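You operate a simulated robot arm through the tools that you are given. There is no shell and no other tool. Be economical: measure what you need, move in short steps, check, and stop when the job is done.

You run a simulated two-armed robot. Do the job below in one go: nothing can be reset, and whatever is moved stays where it is left.

TASK
On the top of the high grey table, fold the blue cloth in half and then in half again.

The check looks at the end state, three seconds after you hand in, the way a careful person would. Anything else that was tipped, shoved, dropped, spilled or broken makes it a failure. Flat cloth is picked up by pressing the open fingertips on it (5 to 10 N) and closing them slowly along it; thin cloth reads only 2 to 8 mm in the jaws.

THE ROBOT
Two 7-joint arms with two-finger parallel grippers on one trunk, on a base that drives. Base frame: it is fixed to the floor where the robot stands at the start and does not move with it; the origin is under the middle of the robot, x ahead of it, y to its left, z up; the surface under the hand at the start is at about z = 0.85. Readings come in m, rad, newtons and seconds.
The left shoulder is at the start at [0.06, 0.189, 1.153], the right one opposite. With the tool pointing down near the work surface each hand reaches from about 0.1 to 0.66 m from the robot's upright axis, wherever it stands, measured 20 degrees to its own side. Places, roughly: high grey table [0.5, 0.3, 0.8]. Payload 3.43 kg a hand.
Tool frame (each hand has its own): the origin (TCP) lies between the finger pads and is the grasp point; the fingertips stand 0.03 m ahead of it; z points along the fingers, y is the line along which they close. Largest opening 0.094 m; finger width 0.028, thickness 0.01; the body of the gripper, 0.05 by 0.096 m, starts 0.055 m behind the TCP.
Orientation is that of the tool frame in the base frame, as a unit quaternion [x, y, z, w]. With the fingers straight down and closing along the base's y, the tool's x points along the base's -x, its y along +y and its z along -z.

THE INTERFACE
- The arms move only by the tool servo_tool. It takes "left_deltas", "right_deltas" or both (then of equal length, played together; a hand with none holds still); each is a list of rows, each a list of 7 numbers: the shift along the tool's x, y, z in units of 30 mm (1.0 is 30 mm), then the turn, a rotation vector about the tool's x, y, z in units of 5 degrees (1.0 is 5 degrees), then the gripper command, from -1 (fully open) to 1 (shut), values between in proportion. In form: [[dx, dy, dz, ax, ay, az, jaw], ...]. A call has 1 to 12 rows; each row shifts and turns the commanded pose from where the row before left it, along the tool's axes as they then stand. A call with a number of a shift or a turn outside -1 to 1 is refused whole. Rows are played at 5 a second. More than 0.05 m and 0.15 rad between two rows, or a gripper value outside its range, and nothing of the call is played. Where a pose cannot be reached the arm comes as near as it can. A force on the tool above 40 N (or 10 N above the force at the start of the call, whichever is more), or a blocked arm, ends the call early, and 0.2 s more pass. The fingers move at their own pace (about 0.153 m/s each) and stop on an object; they squeeze with about 20 N. The grip force told is the motor's: it shows also when the fingers shut on nothing. Time passes only in rows, and 0.2 s behind the last, so rows that do not move let the fingers close. It gives the time, the measured TCP pose, the force on the tool (base axes), the opening and the grip force at its end, in the units of the frame above (readings bear some noise), with the torque about the TCP (base axes, N m) and any sound that the robot's microphone picked up.
- Cameras (640 x 400 px; columns grow to the right, rows downward): "scene" is now at [-0.0129, -0.0361, 1.6871]; the picture's right is [-0.40, -0.92, 0.00], its down [-0.82, 0.36, -0.44] and it looks along [0.41, -0.18, -0.90] (base axes); focal length 275 px, centre (320, 200). "left" rides on the left gripper at [0.076, -0.014, -0.103] in its tool frame; the picture's right is [0.18, 0.98, 0.00], its down [-0.75, 0.14, -0.64] and it looks along [-0.63, 0.12, 0.77] (tool axes); focal length 243 px, centre (320, 200). "right" rides on the right gripper at [0.076, 0.014, -0.102] in its tool frame; the picture's right is [-0.18, 0.98, 0.00], its down [-0.75, -0.14, -0.64] and it looks along [-0.63, -0.12, 0.77] (tool axes); focal length 243 px, centre (320, 200). There is no depth. A picture from a camera that has moved, and an enlarged one, comes with that camera's place and axes in the base frame and with its lens. The place of the scene camera against the robot may be out by one fixed shift of up to 0.018 m in any direction.
- capture(camera): a new picture of that camera. No time passes.
- slide_trunk(by): slides the trunk up (or, below 0, down) by that many m; the arms and the scene camera ride with it, the base frame stays. It gives what a move gives, with no picture.
- steer(legs): drives the robot by 1 to 6 legs, each [ahead, left, turn to the left] in m, m and rad, along the robot's own axes; the way and the turn of a leg run together, so that a leg with both is an arc; at most 1.5 m and 3.142 rad a leg. The arms and the cameras ride along, it lands a little off, and it stops where it bumps. It gives what a move gives.
- aim_head(pan, tilt): turns the head with the scene camera to pan (to the left, within 1.501 rad either way) and tilt (down, from -0.506 to 1.204), counted from straight ahead of the robot. It gives what a move gives.
- zoom(camera, box): a new picture of the part [left, top, right, bottom] of that camera's present view, enlarged. No time passes.
- hand_in(): hands the job in; it is judged then, once.

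Work in short steps. Places have to be worked out from the pictures, the camera data and where the tool is seen: move nearer, look again, correct. Check each grasp and each placing, and mend what went wrong. You have 120 turns and 88 pictures in all, those below and enlarged ones among them. Open the grippers and draw the arms clear of the work before you hand the job in, unless the task says otherwise; then end with one line.

The tools are called after "Call:" by a JSON object that holds its "api" and its "payload". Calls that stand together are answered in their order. servo_tool: Moves the arms, as the interface text tells. Its arguments: {"type":"object","properties":{"left_deltas":{"type":"array"},"right_deltas":{"type":"array"}},"required":[]} The other tools are called the same way: slide_trunk (by) slides the trunk up or down; steer (legs) drives the base; aim_head (pan, tilt) turns the head that bears the scene camera; capture (camera) takes a picture; zoom (camera, box) takes an enlarged picture of a part of a camera's view; hand_in () hands the job in.

At the start:

```text
time_s: 0.0
left_ee_pos: [0.5226, 0.2173, 1.0699]
left_tcp_rot: [0.0, 1.0, 0.001, 0.0]
left_force: [-0.9, -0.4, 0.0]
left_moment: [0.02, -0.01, 0.01]
left_width: 0.0944
left_grip_force: 0.0
right_ee_pos: [0.3232, -0.1331, 1.0771]
right_tcp_rot: [-0.001, 1.0, 0.0, 0.0]
right_force: [-0.1, -0.1, 0.1]
right_moment: [-0.01, 0.04, 0.0]
right_width: 0.0941
right_grip_force: 0.1
trunk travel left (down, up): [-0.825, 0.165]
robot x, y, heading: [0.0019, -0.0, 0.002]
head pan, tilt: [-0.408, 1.11]
```

scene: 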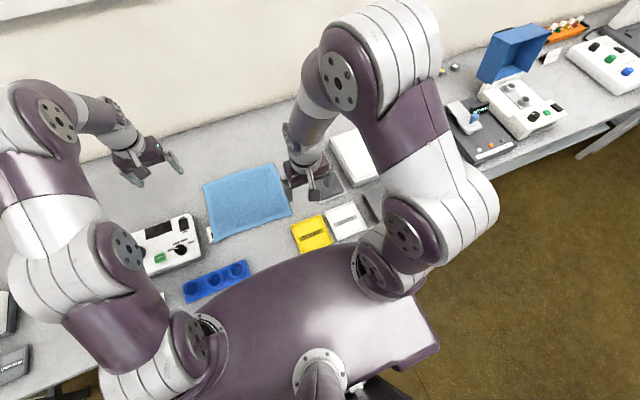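
right: 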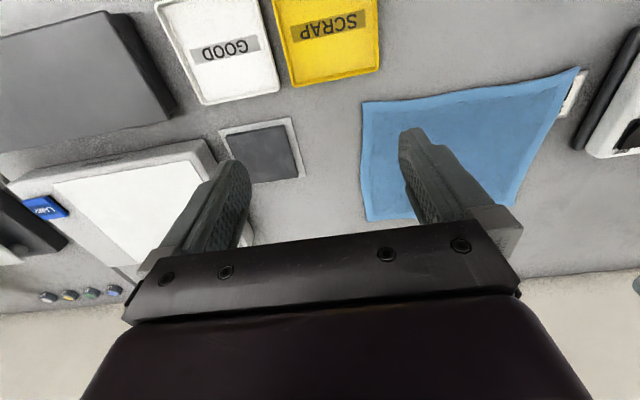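
left: 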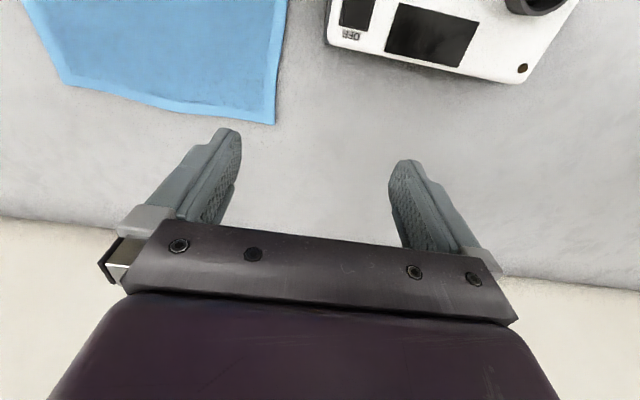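

The cloth lies at roughly x 0.36–0.59, y −0.12–0.16. I'll look closer at it and its surroundings.

Call:
{"api": "zoom", "payload": {"camera": "scene", "box": [130, 110, 400, 310]}}

```text
2.00 times, centred on (265, 210) of scene
camera zoom: at [-0.0129, -0.0361, 1.6871], right [-0.4, -0.92, 0.0], down [-0.82, 0.36, -0.44], along [0.41, -0.18, -0.9], focal length 549 px, centre (430, 180)
```

zoom: 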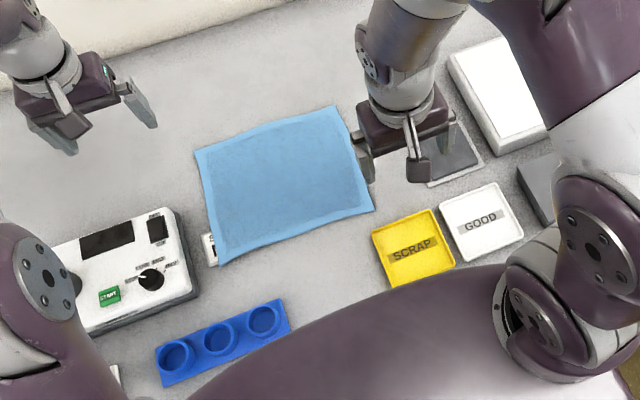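

From the two wrist views the corners are about FL (0.589,0.168), FR (0.583,−0.089), NR (0.362,−0.085), NL (0.370,0.177). I'll bring both hands above the two far corners with the jaws part open, then look.

Call:
{"api": "servo_tool", "payload": {"left_deltas": [[-0.187, -0.275, 0.444, 0, 0, 0, 0.2], [-0.187, -0.275, 0.444, 0, 0, 0, 0.2], [-0.187, -0.275, 0.444, 0, 0, 0, 0.2], [-0.187, -0.275, 0.444, 0, 0, 0, 0.2], [-0.187, -0.275, 0.444, 0, 0, 0, 0.2], [-0.187, -0.275, 0.444, 0, 0, 0, 0.2], [-0.187, -0.275, 0.444, 0, 0, 0, 0.2], [-0.187, -0.275, 0.444, 0, 0, 0, 0.2], [-0.187, -0.275, 0.444, 0, 0, 0, 0.2], [0, 0, 0, 0, 0, 0, 0.2]], "right_deltas": [[-0.907, 0.256, 0.47, 0, 0, 0, 0.2], [-0.907, 0.256, 0.47, 0, 0, 0, 0.2], [-0.907, 0.256, 0.47, 0, 0, 0, 0.2], [-0.907, 0.256, 0.47, 0, 0, 0, 0.2], [-0.907, 0.256, 0.47, 0, 0, 0, 0.2], [-0.907, 0.256, 0.47, 0, 0, 0, 0.2], [-0.907, 0.256, 0.47, 0, 0, 0, 0.2], [-0.907, 0.256, 0.47, 0, 0, 0, 0.2], [-0.907, 0.256, 0.47, 0, 0, 0, 0.2], [0, 0, 0, 0, 0, 0, 0.2]]}}

Call:
{"api": "capture", "payload": {"camera": "left"}}

Call:
{"api": "capture", "payload": {"camera": "right"}}

Call:
{"api": "capture", "payload": {"camera": "scene"}}

```text
time_s: 2.2
left_ee_pos: [0.5722, 0.1411, 0.9504]
left_tcp_rot: [0.001, 1.0, 0.0, 0.0]
left_force: [-0.3, 0.5, 0.3]
left_moment: [-0.01, 0.01, 0.03]
left_width: 0.0378
left_grip_force: 0.1
right_ee_pos: [0.5667, -0.0632, 0.9499]
right_tcp_rot: [0.0, 1.0, 0.0, 0.0]
right_force: [0.3, -0.4, 0.8]
right_moment: [0.0, 0.02, -0.02]
right_width: 0.0373
right_grip_force: 0.1
trunk travel left (down, up): [-0.825, 0.165]
robot x, y, heading: [0.0016, -0.0032, 0.001]
head pan, tilt: [-0.408, 1.11]
```

```text
83 pictures are left
camera left: at [0.4957, 0.1276, 1.0528], right [-0.18, 0.98, 0.0], down [0.75, 0.14, 0.64], along [0.63, 0.12, -0.77], focal length 243 px, centre (320, 200)
```

left: 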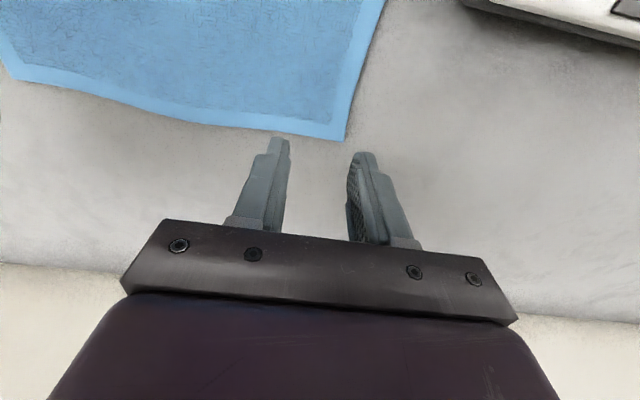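

```text
82 pictures are left
camera right: at [0.4912, -0.0501, 1.0528], right [0.18, 0.98, 0.0], down [0.75, -0.14, 0.64], along [0.63, -0.12, -0.77], focal length 243 px, centre (320, 200)
```

right: 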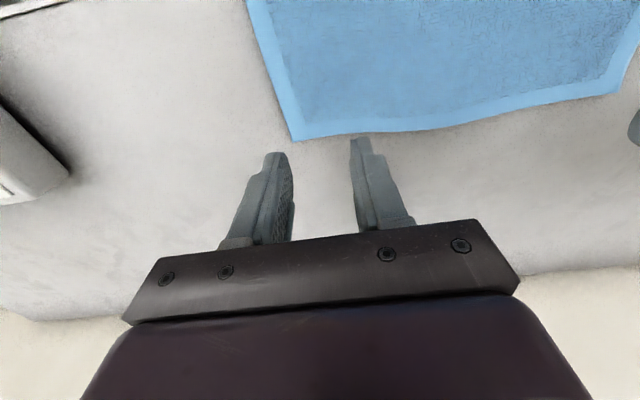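

```text
81 pictures are left
camera scene: at [-0.0141, -0.036, 1.6871], right [-0.4, -0.92, 0.0], down [-0.82, 0.36, -0.45], along [0.41, -0.18, -0.9], focal length 275 px, centre (320, 200)
```

scene: 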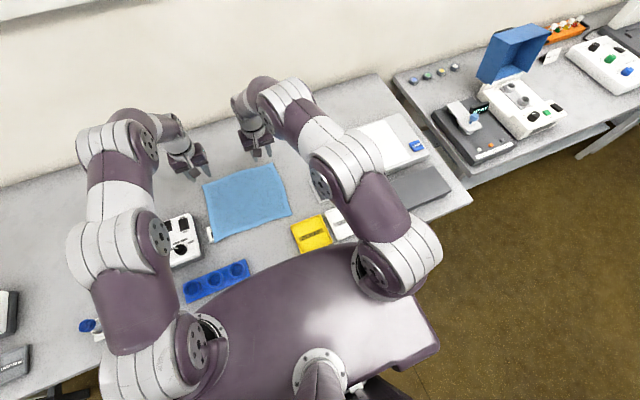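

Corners confirmed at FL (0.590,0.168) and FR (0.585,−0.092), and the hands are placed just inside them. I lower both to just above the cloth.

Call:
{"api": "servo_tool", "payload": {"left_deltas": [[0, 0, 0.7, 0, 0, 0, 0.2], [0, 0, 0.7, 0, 0, 0, 0.2], [0, 0, 0.6, 0, 0, 0, 0.2], [0, 0, 0, 0, 0, 0, 0.2]], "right_deltas": [[0, 0, 0.7, 0, 0, 0, 0.2], [0, 0, 0.7, 0, 0, 0, 0.2], [0, 0, 0.6, 0, 0, 0, 0.2], [0, 0, 0, 0, 0, 0, 0.2]]}}

```text
time_s: 3.2
left_ee_pos: [0.5726, 0.1432, 0.8892]
left_tcp_rot: [0.001, 1.0, 0.0, 0.0]
left_force: [-0.3, -0.1, -0.5]
left_moment: [-0.03, -0.01, 0.02]
left_width: 0.0375
left_grip_force: 0.1
right_ee_pos: [0.5685, -0.0639, 0.8901]
right_tcp_rot: [0.0, 1.0, 0.0, 0.0]
right_force: [0.0, -1.2, -0.5]
right_moment: [0.0, 0.0, -0.01]
right_width: 0.0375
right_grip_force: 0.0
trunk travel left (down, up): [-0.825, 0.165]
robot x, y, heading: [0.0021, 0.0004, -0.002]
head pan, tilt: [-0.408, 1.11]
```

No contact yet at TCP z 0.89; lower by 6 mm more in small steps.

Call:
{"api": "servo_tool", "payload": {"left_deltas": [[0, 0, 0.1, 0, 0, 0, 0.2], [0, 0, 0.1, 0, 0, 0, 0.2], [0, 0, 0, 0, 0, 0, 0.2]], "right_deltas": [[0, 0, 0.1, 0, 0, 0, 0.2], [0, 0, 0.1, 0, 0, 0, 0.2], [0, 0, 0, 0, 0, 0, 0.2]]}}

```text
time_s: 4.0
left_ee_pos: [0.5728, 0.1424, 0.8848]
left_tcp_rot: [0.0, 1.0, 0.0, 0.0]
left_force: [0.1, -0.2, 0.1]
left_moment: [0.01, -0.01, 0.01]
left_width: 0.0379
left_grip_force: 0.1
right_ee_pos: [0.5676, -0.0633, 0.8846]
right_tcp_rot: [0.0, 1.0, 0.0, 0.0]
right_force: [-0.5, 0.5, 2.4]
right_moment: [0.01, 0.0, 0.0]
right_width: 0.0375
right_grip_force: 0.1
trunk travel left (down, up): [-0.825, 0.165]
robot x, y, heading: [0.0022, -0.0032, 0.002]
head pan, tilt: [-0.408, 1.11]
```

The right hand is just touching (2.4 N); the left not quite. Another 3 mm left, 1.5 mm right.

Call:
{"api": "servo_tool", "payload": {"left_deltas": [[0, 0, 0.05, 0, 0, 0, 0.2], [0, 0, 0.05, 0, 0, 0, 0.2], [0, 0, 0, 0, 0, 0, 0.2]], "right_deltas": [[0, 0, 0.03, 0, 0, 0, 0.2], [0, 0, 0.03, 0, 0, 0, 0.2], [0, 0, 0, 0, 0, 0, 0.2]]}}

```text
time_s: 4.8
left_ee_pos: [0.5734, 0.1422, 0.8836]
left_tcp_rot: [0.0, 1.0, -0.001, 0.001]
left_force: [-0.1, 1.1, 10.6]
left_moment: [-0.07, -0.02, -0.03]
left_width: 0.0372
left_grip_force: 0.1
right_ee_pos: [0.5666, -0.0626, 0.8835]
right_tcp_rot: [0.0, 1.0, -0.001, 0.001]
right_force: [0.6, -0.2, 4.8]
right_moment: [0.0, -0.03, -0.02]
right_width: 0.0374
right_grip_force: 0.1
trunk travel left (down, up): [-0.825, 0.165]
robot x, y, heading: [0.0002, 0.0014, 0.004]
head pan, tilt: [-0.408, 1.11]
```

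Both press (10.6 N left, 4.8 N right). I trim slightly and close both jaws slowly.

Call:
{"api": "servo_tool", "payload": {"left_deltas": [[0, 0, -0.015, 0, 0, 0, 0.2], [0, 0, 0, 0, 0, 0, 0.28], [0, 0, 0, 0, 0, 0, 0.36], [0, 0, 0, 0, 0, 0, 0.44], [0, 0, 0, 0, 0, 0, 0.52], [0, 0, 0, 0, 0, 0, 0.6], [0, 0, 0, 0, 0, 0, 0.68], [0, 0, 0, 0, 0, 0, 0.76], [0, 0, 0, 0, 0, 0, 0.84], [0, 0, 0, 0, 0, 0, 0.92], [0, 0, 0, 0, 0, 0, 1], [0, 0, 0, 0, 0, 0, 1]], "right_deltas": [[0, 0, 0.02, 0, 0, 0, 0.2], [0, 0, 0, 0, 0, 0, 0.28], [0, 0, 0, 0, 0, 0, 0.36], [0, 0, 0, 0, 0, 0, 0.44], [0, 0, 0, 0, 0, 0, 0.52], [0, 0, 0, 0, 0, 0, 0.6], [0, 0, 0, 0, 0, 0, 0.68], [0, 0, 0, 0, 0, 0, 0.76], [0, 0, 0, 0, 0, 0, 0.84], [0, 0, 0, 0, 0, 0, 0.92], [0, 0, 0, 0, 0, 0, 1], [0, 0, 0, 0, 0, 0, 1]]}}

Call:
{"api": "capture", "payload": {"camera": "left"}}

Call:
{"api": "capture", "payload": {"camera": "right"}}

```text
time_s: 7.4
left_ee_pos: [0.5718, 0.1433, 0.8821]
left_tcp_rot: [0.0, 1.0, 0.0, 0.001]
left_force: [-1.1, -6.6, 6.8]
left_moment: [-0.25, 0.02, 0.01]
left_width: 0.0065
left_grip_force: 19.5
right_ee_pos: [0.5673, -0.0624, 0.8835]
right_tcp_rot: [0.0, 1.0, 0.0, 0.0]
right_force: [-0.8, 6.9, 10.5]
right_moment: [0.23, 0.02, -0.03]
right_width: 0.0041
right_grip_force: 20.2
trunk travel left (down, up): [-0.825, 0.165]
robot x, y, heading: [-0.0009, 0.0009, -0.001]
head pan, tilt: [-0.408, 1.11]
```

```text
80 pictures are left
camera left: at [0.4956, 0.128, 0.9854], right [-0.18, 0.98, 0.0], down [0.75, 0.14, 0.64], along [0.63, 0.12, -0.77], focal length 243 px, centre (320, 200)
```

left: 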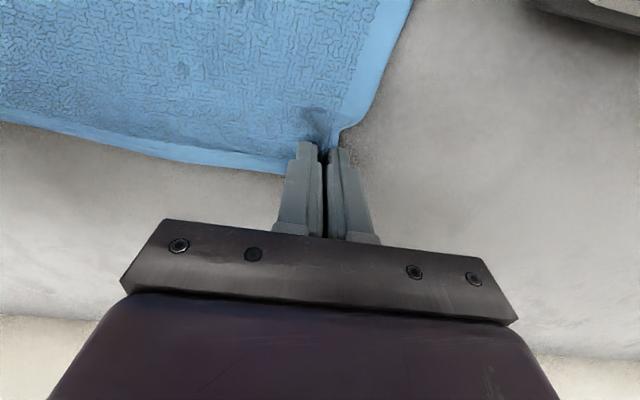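

```text
79 pictures are left
camera right: at [0.4905, -0.0502, 0.9852], right [0.18, 0.98, 0.0], down [0.75, -0.14, 0.64], along [0.63, -0.12, -0.77], focal length 243 px, centre (320, 200)
```

right: 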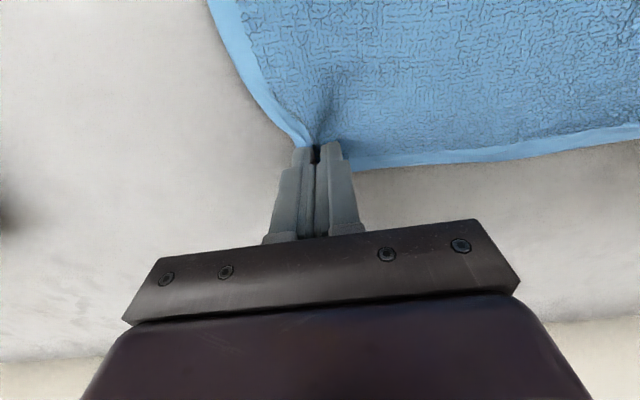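

Both corners grip, but the pinch line runs toward the fold, which would double the edge back. I'd rather pinch with the jaws closing along x so the hem lays out properly; so I release, lift and yaw both hands 90° outward.

Call:
{"api": "servo_tool", "payload": {"left_deltas": [[0, 0, 0, 0, 0, 0, 0.2], [0, 0, 0, 0, 0, 0, 0.1], [0, 0, -0.5, 0, 0, 0, 0.1], [0, 0, -1, 0, 0, 0, 0.1], [0, 0, 0, 0, 0, 1, 0.1], [0, 0, 0, 0, 0, 1, 0.1], [0, 0, 0, 0, 0, 1, 0.1], [0, 0, 0, 0, 0, 1, 0.1], [0, 0, 0, 0, 0, 1, 0.1], [0, 0, 0, 0, 0, 1, 0.1], [0, 0, 0, 0, 0, 1, 0.1], [0, 0, 0, 0, 0, 1, 0.1]], "right_deltas": [[0, 0, 0, 0, 0, 0, 0.2], [0, 0, 0, 0, 0, 0, 0.1], [0, 0, -0.5, 0, 0, 0, 0.1], [0, 0, -1, 0, 0, 0, 0.1], [0, 0, 0, 0, 0, -1, 0.1], [0, 0, 0, 0, 0, -1, 0.1], [0, 0, 0, 0, 0, -1, 0.1], [0, 0, 0, 0, 0, -1, 0.1], [0, 0, 0, 0, 0, -1, 0.1], [0, 0, 0, 0, 0, -1, 0.1], [0, 0, 0, 0, 0, -1, 0.1], [0, 0, 0, 0, 0, -1, 0.1]]}}

Call:
{"api": "servo_tool", "payload": {"left_deltas": [[0, 0, 0, 0, 0, 1, 0.1], [0, 0, 0, 0, 0, 1, 0.1], [0, 0, 0, 0, 0, 1, 0.1], [0, 0, 0, 0, 0, 1, 0.1], [0, 0, 0, 0, 0, 1, 0.1], [0, 0, 0, 0, 0, 1, 0.1], [0, 0, 0, 0, 0, 1, 0.1], [0, 0, 0, 0, 0, 1, 0.1], [0, 0, 0, 0, 0, 1, 0.1], [0, 0, 0, 0, 0, 1, 0.1], [0, 0, 0, 0, 0, 0, 0.1]], "right_deltas": [[0, 0, 0, 0, 0, -1, 0.1], [0, 0, 0, 0, 0, -1, 0.1], [0, 0, 0, 0, 0, -1, 0.1], [0, 0, 0, 0, 0, -1, 0.1], [0, 0, 0, 0, 0, -1, 0.1], [0, 0, 0, 0, 0, -1, 0.1], [0, 0, 0, 0, 0, -1, 0.1], [0, 0, 0, 0, 0, -1, 0.1], [0, 0, 0, 0, 0, -1, 0.1], [0, 0, 0, 0, 0, -1, 0.1], [0, 0, 0, 0, 0, 0, 0.1]]}}

Call:
{"api": "capture", "payload": {"camera": "left"}}

Call:
{"api": "capture", "payload": {"camera": "right"}}

Call:
{"api": "capture", "payload": {"camera": "scene"}}

```text
time_s: 10.0
left_ee_pos: [0.5721, 0.1421, 0.9264]
left_tcp_rot: [0.343, 0.94, 0.0, 0.0]
left_force: [-0.1, -0.2, 0.7]
left_moment: [-0.02, 0.01, -0.01]
left_width: 0.0424
left_grip_force: 0.1
right_ee_pos: [0.5681, -0.0629, 0.9265]
right_tcp_rot: [-0.343, 0.939, 0.001, 0.0]
right_force: [0.2, 0.6, -0.4]
right_moment: [-0.05, -0.02, 0.0]
right_width: 0.0423
right_grip_force: 0.2
trunk travel left (down, up): [-0.825, 0.165]
robot x, y, heading: [-0.0015, -0.0004, 0.002]
head pan, tilt: [-0.408, 1.11]
```

```text
time_s: 12.4
left_ee_pos: [0.5738, 0.1422, 0.9266]
left_tcp_rot: [0.707, 0.707, 0.0, 0.0]
left_force: [0.0, 0.3, 0.2]
left_moment: [-0.04, -0.01, -0.02]
left_width: 0.0422
left_grip_force: 0.1
right_ee_pos: [0.5676, -0.063, 0.9271]
right_tcp_rot: [0.708, -0.706, 0.0, 0.0]
right_force: [-0.4, 0.6, 0.0]
right_moment: [-0.04, 0.01, 0.02]
right_width: 0.0426
right_grip_force: 0.0
trunk travel left (down, up): [-0.825, 0.165]
robot x, y, heading: [0.0042, -0.0013, 0.005]
head pan, tilt: [-0.408, 1.11]
```

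```text
78 pictures are left
camera left: at [0.5593, 0.2187, 1.0291], right [0.98, 0.18, 0.0], down [0.14, -0.75, 0.64], along [0.12, -0.63, -0.77], focal length 243 px, centre (320, 200)
```

left: 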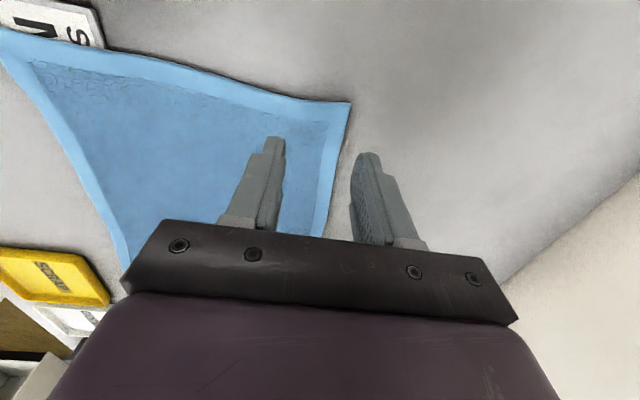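

```text
77 pictures are left
camera right: at [0.5542, -0.1405, 1.0289], right [-0.98, 0.18, 0.0], down [0.14, 0.75, 0.64], along [0.12, 0.63, -0.77], focal length 243 px, centre (320, 200)
```

right: 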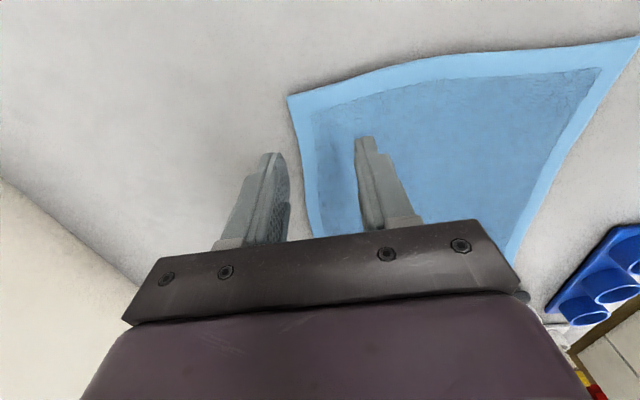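

```text
76 pictures are left
camera scene: at [-0.0128, -0.0361, 1.6871], right [-0.4, -0.92, 0.0], down [-0.82, 0.36, -0.44], along [0.41, -0.18, -0.9], focal length 275 px, centre (320, 200)
```

scene: 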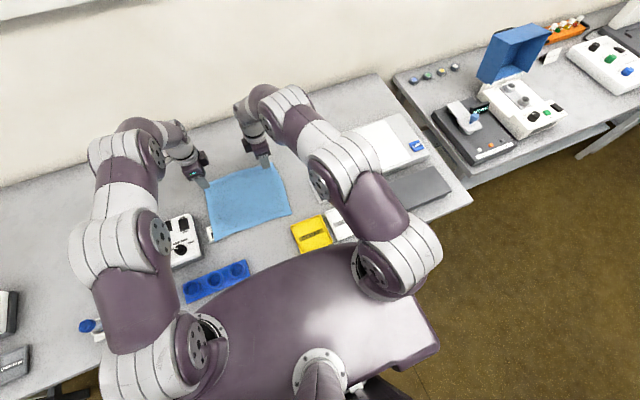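

Corners read FL (0.592,0.166), FR (0.587,−0.092). I shift so the outer fingers straddle the far hem near each corner, and lower to near contact.

Call:
{"api": "servo_tool", "payload": {"left_deltas": [[0.27, -0.2, 0, 0, 0, 0, 0.22], [0, 0, 0.5, 0, 0, 0, 0.22], [0, 0, 0.5, 0, 0, 0, 0.22], [0, 0, 0.4, 0, 0, 0, 0.22], [0, 0, 0, 0, 0, 0, 0.22]], "right_deltas": [[0.4, 0.15, 0, 0, 0, 0, 0.22], [0, 0, 0.5, 0, 0, 0, 0.22], [0, 0, 0.5, 0, 0, 0, 0.22], [0, 0, 0.4, 0, 0, 0, 0.22], [0, 0, 0, 0, 0, 0, 0.22]]}}

Call:
{"api": "servo_tool", "payload": {"left_deltas": [[0, 0, 0.03, 0, 0, 0, 0.22], [0, 0, 0.03, 0, 0, 0, 0.22], [0, 0, 0, 0, 0, 0, 0.22]], "right_deltas": [[0, 0, 0.03, 0, 0, 0, 0.22], [0, 0, 0.03, 0, 0, 0, 0.22], [0, 0, 0, 0, 0, 0, 0.22]]}}

```text
time_s: 13.6
left_ee_pos: [0.5659, 0.1506, 0.8853]
left_tcp_rot: [0.708, 0.707, 0.0, 0.0]
left_force: [0.3, -0.4, 1.2]
left_moment: [0.0, -0.05, -0.02]
left_width: 0.0367
left_grip_force: 0.1
right_ee_pos: [0.5645, -0.0761, 0.886]
right_tcp_rot: [-0.707, 0.707, 0.0, 0.0]
right_force: [0.2, -0.9, 1.2]
right_moment: [0.0, 0.01, -0.05]
right_width: 0.0366
right_grip_force: 0.0
trunk travel left (down, up): [-0.825, 0.165]
robot x, y, heading: [-0.0021, 0.001, -0.004]
head pan, tilt: [-0.408, 1.11]
```

```text
time_s: 14.4
left_ee_pos: [0.567, 0.1498, 0.8839]
left_tcp_rot: [0.707, 0.707, 0.0, 0.0]
left_force: [0.0, 1.3, 3.8]
left_moment: [0.06, 0.03, -0.02]
left_width: 0.0369
left_grip_force: 0.2
right_ee_pos: [0.564, -0.0748, 0.8842]
right_tcp_rot: [0.707, -0.707, 0.001, 0.0]
right_force: [0.2, -0.6, 2.9]
right_moment: [-0.04, 0.01, -0.02]
right_width: 0.0362
right_grip_force: 0.1
trunk travel left (down, up): [-0.825, 0.165]
robot x, y, heading: [-0.0003, -0.0038, 0.001]
head pan, tilt: [-0.408, 1.11]
```

Light contact on both (3–4 N). I press about 1 mm more and close slowly.

Call:
{"api": "servo_tool", "payload": {"left_deltas": [[0, 0, 0.025, 0, 0, 0, 0.22], [0, 0, 0, 0, 0, 0, 0.3], [0, 0, 0, 0, 0, 0, 0.38], [0, 0, 0, 0, 0, 0, 0.46], [0, 0, 0, 0, 0, 0, 0.54], [0, 0, 0, 0, 0, 0, 0.62], [0, 0, 0, 0, 0, 0, 0.7], [0, 0, 0, 0, 0, 0, 0.78], [0, 0, 0, 0, 0, 0, 0.86], [0, 0, 0, 0, 0, 0, 0.94], [0, 0, 0, 0, 0, 0, 1], [0, 0, 0, 0, 0, 0, 1]], "right_deltas": [[0, 0, 0.035, 0, 0, 0, 0.22], [0, 0, 0, 0, 0, 0, 0.3], [0, 0, 0, 0, 0, 0, 0.38], [0, 0, 0, 0, 0, 0, 0.46], [0, 0, 0, 0, 0, 0, 0.54], [0, 0, 0, 0, 0, 0, 0.62], [0, 0, 0, 0, 0, 0, 0.7], [0, 0, 0, 0, 0, 0, 0.78], [0, 0, 0, 0, 0, 0, 0.86], [0, 0, 0, 0, 0, 0, 0.94], [0, 0, 0, 0, 0, 0, 1], [0, 0, 0, 0, 0, 0, 1]]}}

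Call:
{"api": "capture", "payload": {"camera": "left"}}

Call:
{"api": "capture", "payload": {"camera": "right"}}

```text
time_s: 17.0
left_ee_pos: [0.5663, 0.1505, 0.8843]
left_tcp_rot: [0.707, 0.707, 0.001, 0.001]
left_force: [0.6, 0.7, 5.0]
left_moment: [-0.02, 0.05, 0.02]
left_width: 0.0048
left_grip_force: 19.9
right_ee_pos: [0.5624, -0.0745, 0.8828]
right_tcp_rot: [0.707, -0.707, 0.001, -0.001]
right_force: [-0.2, 0.8, 9.7]
right_moment: [0.01, 0.05, 0.0]
right_width: 0.0082
right_grip_force: 19.6
trunk travel left (down, up): [-0.825, 0.165]
robot x, y, heading: [0.001, -0.0003, 0.003]
head pan, tilt: [-0.408, 1.11]
```

```text
75 pictures are left
camera left: at [0.5518, 0.2273, 0.9858], right [0.98, 0.18, 0.0], down [0.14, -0.75, 0.64], along [0.12, -0.63, -0.77], focal length 243 px, centre (320, 200)
```

left: 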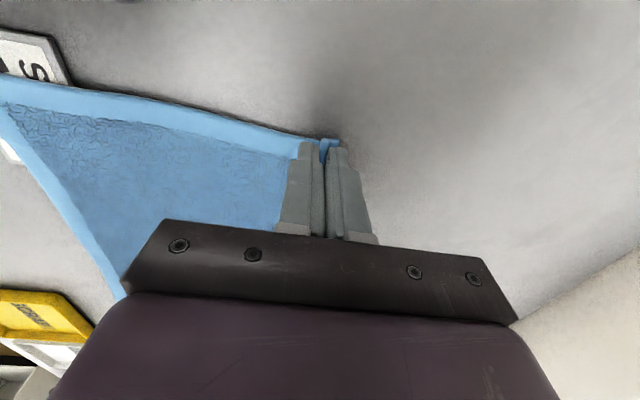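

```text
74 pictures are left
camera right: at [0.5484, -0.1527, 0.985], right [-0.98, 0.18, 0.0], down [0.14, 0.75, 0.64], along [0.12, 0.63, -0.77], focal length 243 px, centre (320, 200)
```

right: 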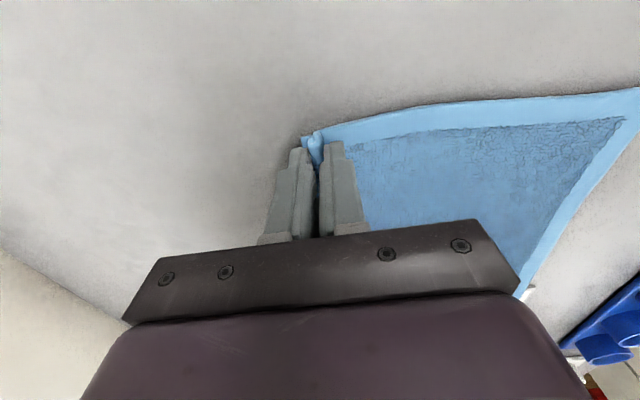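

Both hem corners are pinched (4.8 mm and 8.2 mm). I lift in the first part of an arc toward the robot.

Call:
{"api": "servo_tool", "payload": {"left_deltas": [[0, 0, -0.667, 0, 0, 0, 1], [0.1, -0.333, -0.667, 0, 0, 0, 1], [0.1, -0.5, -0.667, 0, 0, 0, 1], [0.05, -0.667, -0.667, 0, 0, 0, 1], [0.05, -0.667, -0.5, 0, 0, 0, 1], [0, 0, 0, 0, 0, 0, 1]], "right_deltas": [[0, 0, -0.667, 0, 0, 0, 1], [-0.06, 0.333, -0.667, 0, 0, 0, 1], [-0.06, 0.5, -0.667, 0, 0, 0, 1], [-0.04, 0.667, -0.667, 0, 0, 0, 1], [-0.04, 0.667, -0.5, 0, 0, 0, 1], [0, 0, 0, 0, 0, 0, 1]]}}

Call:
{"api": "zoom", "payload": {"camera": "scene", "box": [130, 110, 400, 310]}}

Call:
{"api": "capture", "payload": {"camera": "left"}}

```text
time_s: 18.4
left_ee_pos: [0.5022, 0.1609, 0.9759]
left_tcp_rot: [0.707, 0.707, 0.0, -0.001]
left_force: [0.1, -1.0, -0.2]
left_moment: [-0.01, 0.02, 0.01]
left_width: 0.0048
left_grip_force: 19.7
right_ee_pos: [0.4998, -0.0704, 0.9762]
right_tcp_rot: [-0.707, 0.708, 0.0, 0.0]
right_force: [-0.1, 0.4, -0.8]
right_moment: [-0.01, 0.02, 0.01]
right_width: 0.008
right_grip_force: 20.4
trunk travel left (down, up): [-0.825, 0.165]
robot x, y, heading: [0.0019, 0.0021, 0.0]
head pan, tilt: [-0.408, 1.11]
```

```text
2.00 times, centred on (265, 210) of scene
camera zoom: at [-0.0111, -0.0361, 1.6871], right [-0.4, -0.92, 0.0], down [-0.82, 0.36, -0.44], along [0.41, -0.18, -0.9], focal length 549 px, centre (430, 180)
```

zoom: 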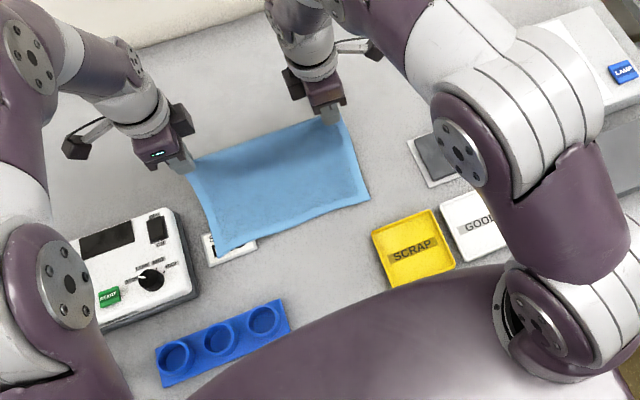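

```text
72 pictures are left
camera left: at [0.4884, 0.236, 1.0787], right [0.98, 0.18, 0.0], down [0.14, -0.75, 0.64], along [0.12, -0.63, -0.77], focal length 243 px, centre (320, 200)
```

left: 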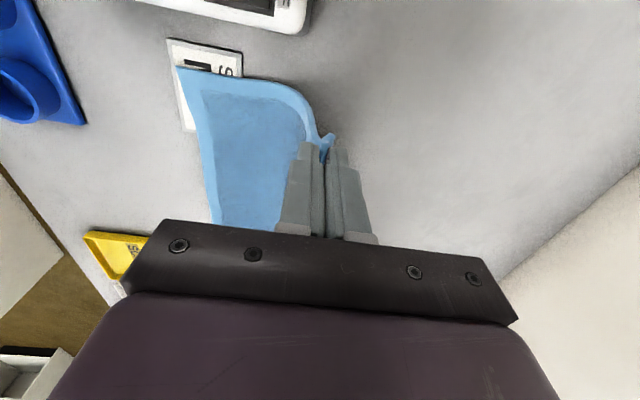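

The fold is rising cleanly; the near edge has slid about 18 mm away from the robot (now x ≈ 0.385). I carry on over the fold, tilting the fingers forward as I go.

Call:
{"api": "servo_tool", "payload": {"left_deltas": [[0, -0.417, 0, -1, 0, 0, 1], [0, -0.415, -0.036, -1, 0, 0, 1], [0, -0.439, 0.092, -1, 0, 0, 1], [0, -0.489, 0.214, -1, 0, 0, 1], [0, -0.528, 0.233, -1, 0, 0, 1], [0, 0, 0, 0, 0, 0, 1]], "right_deltas": [[0, 0.417, 0, 1, 0, 0, 1], [0, 0.415, -0.036, 1, 0, 0, 1], [0, 0.439, 0.092, 1, 0, 0, 1], [0, 0.489, 0.214, 1, 0, 0, 1], [0, 0.528, 0.233, 1, 0, 0, 1], [0, 0, 0, 0, 0, 0, 1]]}}

Call:
{"api": "zoom", "payload": {"camera": "scene", "box": [130, 110, 400, 310]}}

Call:
{"api": "capture", "payload": {"camera": "left"}}

Call:
{"api": "capture", "payload": {"camera": "right"}}

```text
time_s: 19.8
left_ee_pos: [0.4468, 0.1599, 0.9541]
left_tcp_rot: [0.692, 0.694, 0.144, 0.139]
left_force: [0.1, -1.1, 0.5]
left_moment: [0.02, 0.07, -0.01]
left_width: 0.0046
left_grip_force: 20.1
left hand out of reach, approached as far as the arm can: row 5
right_ee_pos: [0.4374, -0.0682, 0.9491]
right_tcp_rot: [0.691, -0.69, 0.152, -0.154]
right_force: [1.0, 1.4, -1.0]
right_moment: [-0.01, 0.0, -0.02]
right_width: 0.0077
right_grip_force: 19.5
trunk travel left (down, up): [-0.825, 0.165]
robot x, y, heading: [-0.0002, 0.0035, -0.004]
head pan, tilt: [-0.408, 1.11]
```

```text
2.00 times, centred on (265, 210) of scene
camera zoom: at [-0.0102, -0.0359, 1.6871], right [-0.4, -0.92, 0.0], down [-0.82, 0.36, -0.44], along [0.41, -0.18, -0.9], focal length 549 px, centre (430, 180)
```

zoom: 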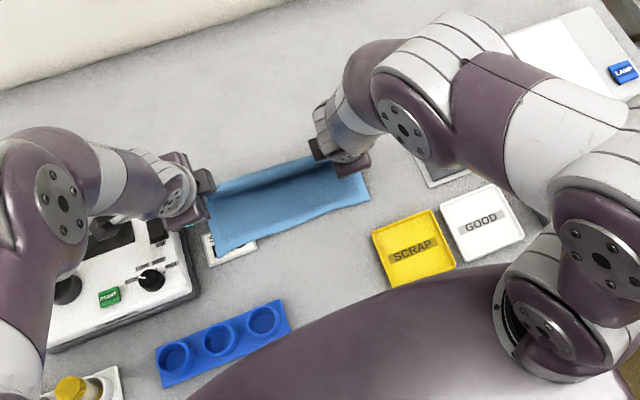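

```text
70 pictures are left
camera left: at [0.3931, 0.2362, 1.0433], right [0.9, 0.18, 0.39], down [-0.12, -0.76, 0.64], along [0.41, -0.63, -0.66], focal length 243 px, centre (320, 200)
```

left: 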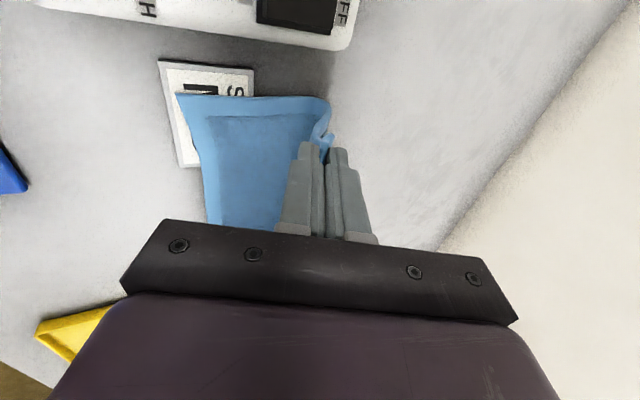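

```text
69 pictures are left
camera right: at [0.3823, -0.1464, 1.0365], right [-0.89, 0.18, -0.42], down [-0.14, 0.75, 0.64], along [0.43, 0.63, -0.64], focal length 243 px, centre (320, 200)
```

right: 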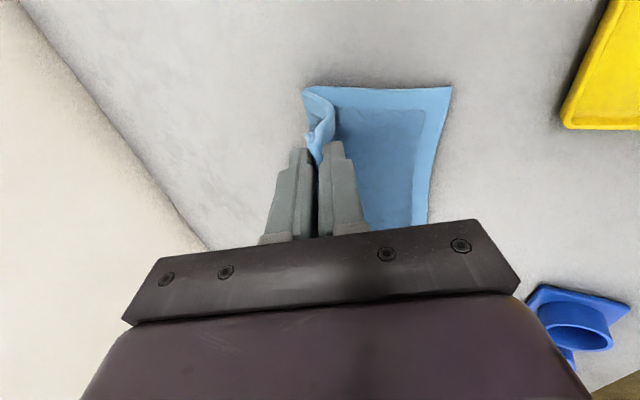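

The left arm is at its tilt limit; 15–20° of tilt will do. I ease the left tilt back while both hands continue near and down.

Call:
{"api": "servo_tool", "payload": {"left_deltas": [[0, -0.589, 0.277, 1, 0, 0, 1], [0, -0.585, 0.39, 1, 0, 0, 1], [0, -0.558, 0.472, 0, 0, 0, 1], [0, 0, 0, 0, 0, 0, 1]], "right_deltas": [[0, 0.589, 0.277, 0, 0, 0, 1], [0, 0.617, 0.338, 0, 0, 0, 1], [0, 0.631, 0.368, 0, 0, 0, 1], [0, 0, 0, 0, 0, 0, 1]]}}

Call:
{"api": "zoom", "payload": {"camera": "scene", "box": [130, 110, 400, 310]}}

Call:
{"api": "capture", "payload": {"camera": "left"}}

Call:
{"api": "capture", "payload": {"camera": "right"}}

```text
time_s: 20.8
left_ee_pos: [0.4078, 0.1599, 0.9038]
left_tcp_rot: [0.701, 0.701, 0.093, 0.093]
left_force: [0.1, -1.2, -0.3]
left_moment: [0.0, -0.01, 0.01]
left_width: 0.0047
left_grip_force: 20.5
right_ee_pos: [0.3983, -0.0691, 0.8998]
right_tcp_rot: [-0.69, 0.691, -0.151, 0.153]
right_force: [0.3, -0.3, 0.0]
right_moment: [0.0, 0.02, 0.01]
right_width: 0.0075
right_grip_force: 20.0
trunk travel left (down, up): [-0.825, 0.165]
robot x, y, heading: [-0.003, 0.0009, -0.004]
head pan, tilt: [-0.408, 1.11]
```

```text
2.00 times, centred on (265, 210) of scene
camera zoom: at [-0.0122, -0.0363, 1.6871], right [-0.4, -0.92, 0.0], down [-0.82, 0.36, -0.44], along [0.41, -0.18, -0.9], focal length 549 px, centre (430, 180)
```

zoom: 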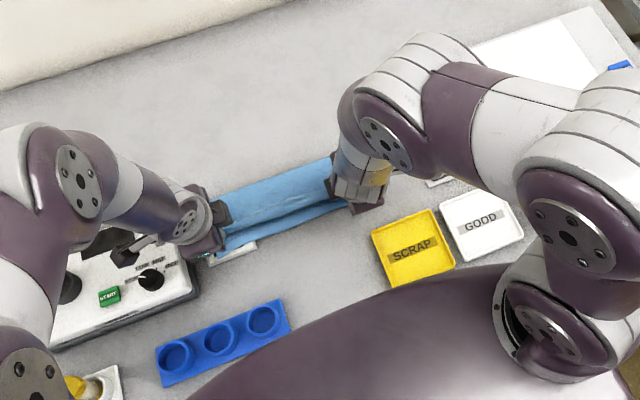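

```text
67 pictures are left
camera left: at [0.3674, 0.237, 0.9992], right [0.95, 0.18, 0.25], down [-0.03, -0.75, 0.66], along [0.31, -0.63, -0.71], focal length 243 px, centre (320, 200)
```

left: 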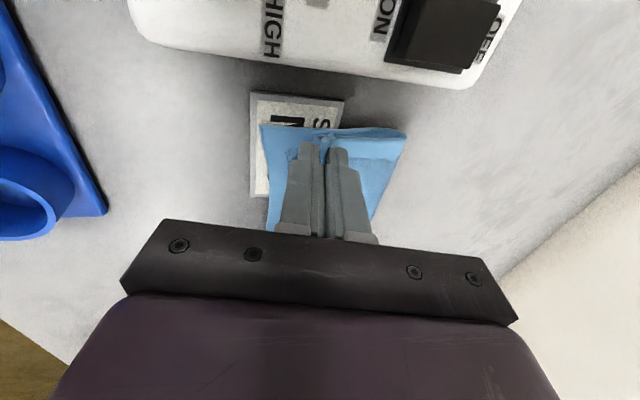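

```text
66 pictures are left
camera right: at [0.343, -0.1468, 0.9863], right [-0.89, 0.18, -0.41], down [-0.14, 0.75, 0.64], along [0.43, 0.63, -0.65], focal length 243 px, centre (320, 200)
```

right: 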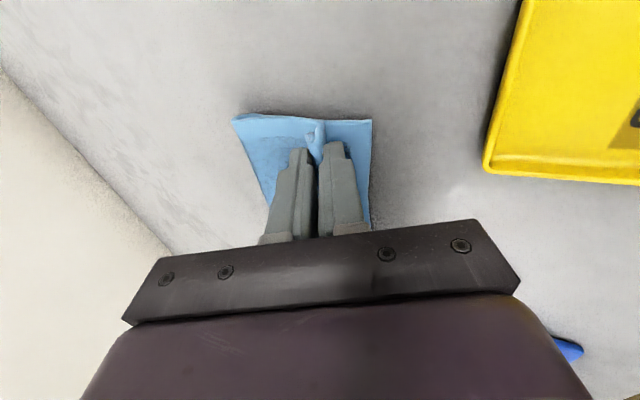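

Near edge now x≈0.382, fold at x≈0.48, tips about 30 mm inside the near edge: as wanted. I lower onto the bottom layer.

Call:
{"api": "servo_tool", "payload": {"left_deltas": [[0, -0.065, 0.24, 0, 0, 0, 1], [0, -0.065, 0.24, 0, 0, 0, 1], [0, 0, 0, 0, 0, 0, 1]], "right_deltas": [[0, 0.07, 0.15, 0, 0, 0, 1], [0, 0.07, 0.15, 0, 0, 0, 1], [0, 0, 0, 0, 0, 0, 1]]}}

```text
time_s: 21.6
left_ee_pos: [0.4071, 0.161, 0.8909]
left_tcp_rot: [0.701, 0.7, 0.094, 0.094]
left_force: [2.2, -1.1, 9.9]
left_moment: [-0.09, -0.19, 0.04]
left_width: 0.0045
left_grip_force: 19.7
right_ee_pos: [0.3984, -0.0697, 0.8903]
right_tcp_rot: [0.691, -0.69, 0.153, -0.153]
right_force: [0.2, 1.9, 0.7]
right_moment: [0.03, -0.03, 0.03]
right_width: 0.0077
right_grip_force: 19.9
trunk travel left (down, up): [-0.825, 0.165]
robot x, y, heading: [-0.0003, -0.0008, 0.0]
head pan, tilt: [-0.408, 1.11]
```

Left is pressing ~10 N, right just touching. I lift the left a hair, open both slightly, and back out along the fingers.

Call:
{"api": "servo_tool", "payload": {"left_deltas": [[0, 0, -0.06, 0, 0, 0, 0.9], [0, 0, 0, 0, 0, 0, 0.75], [0, 0, 0, 0, 0, 0, 0.6], [0, 0, -0.25, 0, 0, 0, 0.6], [0, 0, -0.4, 0, 0, 0, 0.6], [0, 0, -0.6, 0, 0, 0, 0.6], [0, 0, -1, 0, 0, 0, 0.6], [0, 0, -1, 0, 0, 0, 0.6], [0, 0, 0, 0, 0, 0, 0.6]], "right_deltas": [[0, 0, 0, 0, 0, 0, 0.9], [0, 0, 0, 0, 0, 0, 0.75], [0, 0, 0, 0, 0, 0, 0.6], [0, 0, -0.25, 0, 0, 0, 0.6], [0, 0, -0.4, 0, 0, 0, 0.6], [0, 0, -0.6, 0, 0, 0, 0.6], [0, 0, -1, 0, 0, 0, 0.6], [0, 0, -1, 0, 0, 0, 0.6], [0, 0, 0, 0, 0, 0, 0.6]]}}

Call:
{"api": "capture", "payload": {"camera": "left"}}

Call:
{"api": "capture", "payload": {"camera": "right"}}

Call:
{"api": "zoom", "payload": {"camera": "scene", "box": [130, 110, 400, 310]}}

```text
time_s: 23.6
left_ee_pos: [0.3819, 0.1602, 0.9865]
left_tcp_rot: [0.701, 0.702, 0.092, 0.092]
left_force: [-0.4, 0.8, -1.5]
left_moment: [0.0, 0.03, -0.04]
left_width: 0.0189
left_grip_force: 0.1
right_ee_pos: [0.3581, -0.0689, 0.9792]
right_tcp_rot: [0.691, -0.69, 0.153, -0.153]
right_force: [0.9, 1.2, -0.6]
right_moment: [-0.05, -0.01, 0.0]
right_width: 0.0186
right_grip_force: 0.0
trunk travel left (down, up): [-0.825, 0.165]
robot x, y, heading: [0.0006, -0.0059, -0.001]
head pan, tilt: [-0.408, 1.11]
```

```text
65 pictures are left
camera left: at [0.3421, 0.2368, 1.0814], right [0.95, 0.18, 0.25], down [-0.03, -0.75, 0.66], along [0.31, -0.63, -0.71], focal length 243 px, centre (320, 200)
```

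left: 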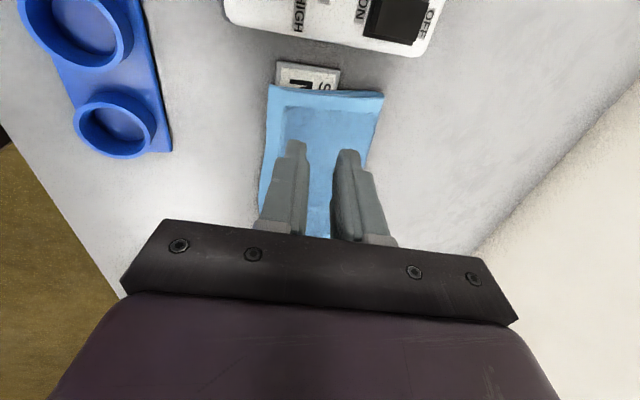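

```text
64 pictures are left
camera right: at [0.302, -0.1468, 1.0652], right [-0.89, 0.18, -0.41], down [-0.14, 0.75, 0.64], along [0.43, 0.63, -0.65], focal length 243 px, centre (320, 200)
```

right: 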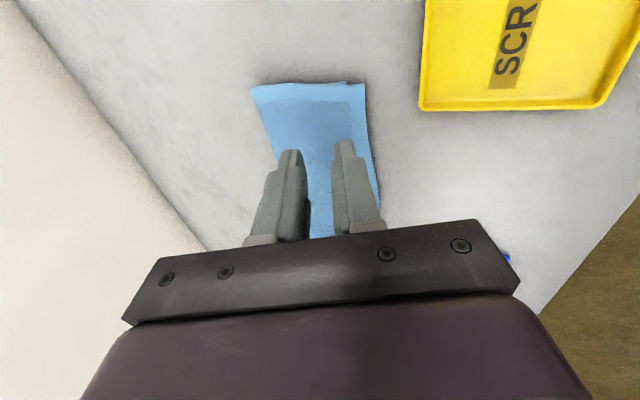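

```text
2.00 times, centred on (265, 210) of scene
camera zoom: at [-0.0116, -0.0358, 1.6871], right [-0.4, -0.92, 0.0], down [-0.82, 0.36, -0.44], along [0.41, -0.18, -0.9], focal length 549 px, centre (430, 180)
```

zoom: 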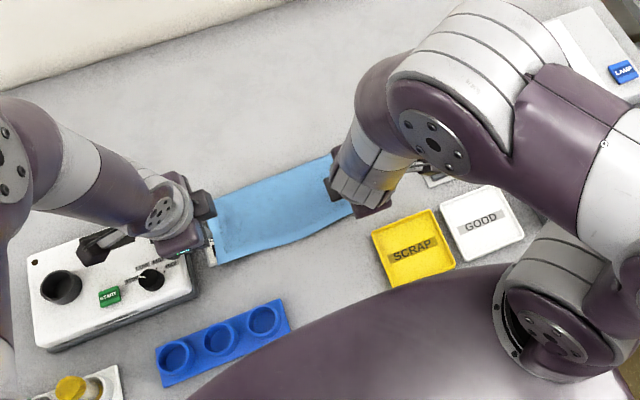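

The first fold is neat: strip spans x 0.371–0.487, y −0.086–0.171. Now I withdraw the left hand up and aside, and turn the right hand back to closing along y for the second fold (right end over left).

Call:
{"api": "servo_tool", "payload": {"left_deltas": [[0, 0.26, -0.96, 0, 0, 0, 0.6], [0, 0.26, -0.96, 1, 0, 0, 0.6], [0, 0.17, -0.98, 1, 0, 0, 0.6], [0, 0.09, -0.99, 1, 0, 0, 0.6], [1, 0, 0, 0, 0, 0, 0.6], [1, 0, 0, 0, 0, 0, 0.6], [1, 0, 0, 0, 0, 0, 0.6], [1, 0, 0, 0, 0, 0, 0.6], [1, 0, 0, 0, 0, 0, 0.6], [0, 0, 0, 0, 0, 0, 0.6], [0, 0, 0, 0, 0, 0, 0.6], [0, 0, 0, 0, 0, 0, 0.6]], "right_deltas": [[0, -0.211, -0.453, -1, 0, 0, 0.6], [0, -0.171, -0.47, -1, 0, 0, 0.6], [0, -0.129, -0.483, -1, 0, 0, 0.6], [0, -0.087, -0.492, -1, 0, 0, 0.6], [0, -0.044, -0.498, -1, 0, 0, 0.6], [0, 0, 0, 0, 0, 1, 0.6], [0, 0, 0, 0, 0, 1, 0.6], [0, 0, 0, 0, 0, 1, 0.6], [0, 0, 0, 0, 0, 1, 0.6], [0, 0, 0, 0, 0, 1, 0.6], [0, 0, 0, 0, 0, 1, 0.6], [0, 0, 0, 0, 0, 1, 0.6]]}}

Call:
{"api": "servo_tool", "payload": {"right_deltas": [[0, 0, 0, 0, 0, 1, 0.22], [0, 0, 0, 0, 0, 1, 0.22], [0, 0, 0, 0, 0, 1, 0.22], [0, 0, 0, 0, 0, 1, 0.22], [0, 0, 0, 0, 0, 1, 0.22], [0, 0, 0, 0, 0, 1, 0.22], [0, 0, 0, 0, 0, 1, 0.22], [0, 0, 0, 0, 0, 1, 0.22], [0, 0, 0, 0, 0, 1, 0.22], [0, 0, 0, 0, 0, 1, 0.22], [0, 0, 0, 0, 0, 1, 0.22], [0, 0, 0, 0, 0, 0, 0.22]]}}

Call:
{"api": "capture", "payload": {"camera": "right"}}

Call:
{"api": "capture", "payload": {"camera": "scene"}}

```text
time_s: 26.2
left_ee_pos: [0.3847, 0.3109, 1.101]
left_tcp_rot: [0.707, 0.707, 0.0, 0.0]
left_force: [-0.8, 0.6, 0.6]
left_moment: [0.01, 0.0, -0.02]
left_width: 0.0187
left_grip_force: 0.0
left hand out of reach, approached as far as the arm can: row 2
right_ee_pos: [0.3631, -0.0723, 1.0445]
right_tcp_rot: [-0.459, 0.888, -0.02, 0.022]
right_force: [0.1, -0.3, 0.0]
right_moment: [0.03, -0.03, -0.02]
right_width: 0.0188
right_grip_force: 0.1
right hand out of reach, approached as far as the arm can: row 4, 5
trunk travel left (down, up): [-0.825, 0.165]
robot x, y, heading: [0.0013, 0.0022, -0.003]
head pan, tilt: [-0.408, 1.11]
```

```text
time_s: 28.8
left_ee_pos: [0.383, 0.3115, 1.1011]
left_tcp_rot: [0.707, 0.707, -0.001, 0.0]
left_force: [-0.1, 0.2, -0.6]
left_moment: [0.0, 0.03, 0.0]
left_width: 0.0189
left_grip_force: 0.0
right_ee_pos: [0.3623, -0.073, 1.0447]
right_tcp_rot: [0.002, 1.0, -0.008, 0.029]
right_force: [-0.2, -0.6, -0.3]
right_moment: [0.02, 0.03, 0.02]
right_width: 0.0369
right_grip_force: 0.2
trunk travel left (down, up): [-0.825, 0.165]
robot x, y, heading: [0.0, -0.0025, 0.002]
head pan, tilt: [-0.408, 1.11]
```

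```text
62 pictures are left
camera right: at [0.2808, -0.0588, 1.1416], right [0.19, 0.98, 0.0], down [0.71, -0.13, 0.69], along [0.67, -0.13, -0.73], focal length 243 px, centre (320, 200)
```

right: 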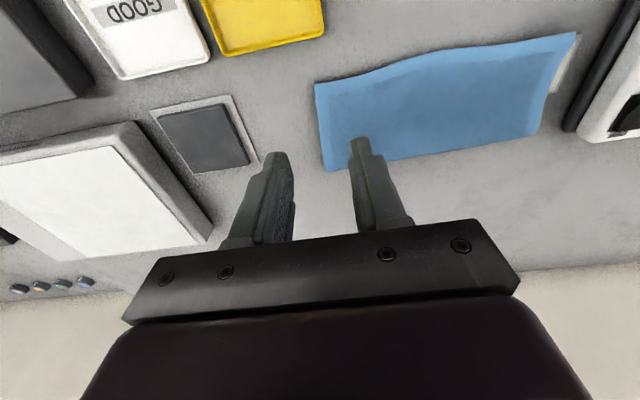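

```text
61 pictures are left
camera scene: at [-0.0129, -0.036, 1.6871], right [-0.4, -0.92, 0.0], down [-0.82, 0.36, -0.44], along [0.41, -0.18, -0.9], focal length 275 px, centre (320, 200)
```

scene: 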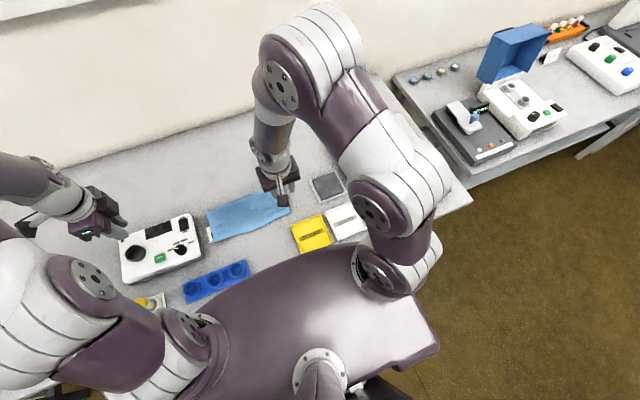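

The right end's edge is at y ≈ −0.087, x 0.37–0.49. I correct the small leftover tilt and bring the right hand to the middle of that edge (0.43, −0.071), just above it.

Call:
{"api": "servo_tool", "payload": {"right_deltas": [[0, 0, 0, -0.19, 0.66, 0, 0.22], [-0.378, 0.01, 0.8, 0, 0, 0, 0.22], [-0.378, 0.01, 0.8, 0, 0, 0, 0.22], [-0.378, 0.01, 0.8, 0, 0, 0, 0.22], [-0.378, 0.01, 0.8, 0, 0, 0, 0.22], [-0.378, 0.01, 0.8, 0, 0, 0, 0.22], [-0.378, 0.01, 0.8, 0, 0, 0, 0.22], [0, 0, 0, 0, 0, 0, 0.22]]}}

Call:
{"api": "capture", "payload": {"camera": "right"}}

```text
time_s: 30.6
left_ee_pos: [0.3834, 0.3118, 1.1025]
left_tcp_rot: [0.707, 0.707, -0.001, -0.001]
left_force: [0.0, 0.5, -0.4]
left_moment: [-0.01, -0.02, 0.0]
left_width: 0.0188
left_grip_force: 0.1
right_ee_pos: [0.4311, -0.0712, 0.9004]
right_tcp_rot: [0.001, 1.0, 0.002, 0.001]
right_force: [0.0, 0.2, 0.4]
right_moment: [-0.02, -0.05, 0.01]
right_width: 0.0366
right_grip_force: 0.1
trunk travel left (down, up): [-0.825, 0.165]
robot x, y, heading: [0.0015, -0.0012, 0.004]
head pan, tilt: [-0.408, 1.11]
```

```text
60 pictures are left
camera right: at [0.355, -0.0582, 1.0023], right [0.19, 0.98, 0.0], down [0.75, -0.14, 0.64], along [0.63, -0.12, -0.77], focal length 243 px, centre (320, 200)
```

right: 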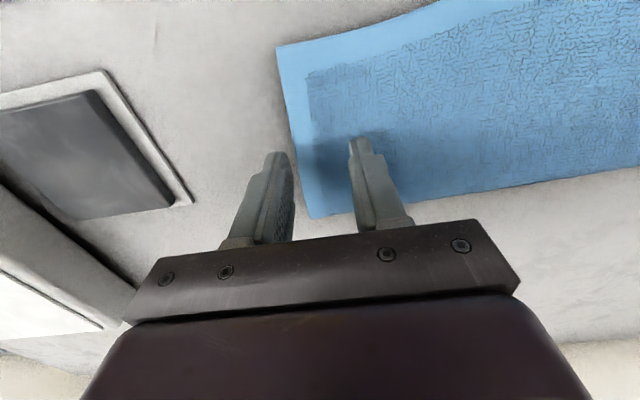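

Outer finger is just off the edge, inner finger on the cloth. I lower in small steps to contact.

Call:
{"api": "servo_tool", "payload": {"right_deltas": [[0, 0, 0.2, 0, 0, 0, 0.22], [0, 0, 0.15, 0, 0, 0, 0.22], [0, 0, 0.06, 0, 0, 0, 0.22], [0, 0, 0.04, 0, 0, 0, 0.22], [0, 0, 0, 0, 0, 0, 0.22]]}}

```text
time_s: 31.8
left_ee_pos: [0.3827, 0.3109, 1.1008]
left_tcp_rot: [0.707, 0.707, 0.0, 0.0]
left_force: [-0.4, -1.1, 0.5]
left_moment: [0.0, 0.02, 0.02]
left_width: 0.0189
left_grip_force: 0.0
right_ee_pos: [0.4312, -0.0721, 0.8875]
right_tcp_rot: [0.0, 1.0, 0.0, 0.001]
right_force: [0.7, 0.7, 2.0]
right_moment: [0.05, -0.01, 0.01]
right_width: 0.0368
right_grip_force: 0.1
trunk travel left (down, up): [-0.825, 0.165]
robot x, y, heading: [0.0004, -0.0031, -0.005]
head pan, tilt: [-0.408, 1.11]
```

Contact begins at 0.8875. Press about 2.5 mm more.

Call:
{"api": "servo_tool", "payload": {"right_deltas": [[0, 0, 0.04, 0, 0, 0, 0.22], [0, 0, 0.04, 0, 0, 0, 0.22], [0, 0, 0, 0, 0, 0, 0.22]]}}

```text
time_s: 32.6
left_ee_pos: [0.3836, 0.3106, 1.1022]
left_tcp_rot: [0.707, 0.707, 0.0, 0.0]
left_force: [-1.1, 0.7, -0.5]
left_moment: [-0.01, -0.03, 0.0]
left_width: 0.0189
left_grip_force: 0.0
right_ee_pos: [0.4318, -0.0712, 0.8849]
right_tcp_rot: [0.001, 1.0, 0.001, 0.002]
right_force: [1.6, -1.0, 12.0]
right_moment: [0.26, -0.06, 0.01]
right_width: 0.0366
right_grip_force: 0.1
trunk travel left (down, up): [-0.825, 0.165]
robot x, y, heading: [0.0002, -0.0029, -0.005]
head pan, tilt: [-0.408, 1.11]
```

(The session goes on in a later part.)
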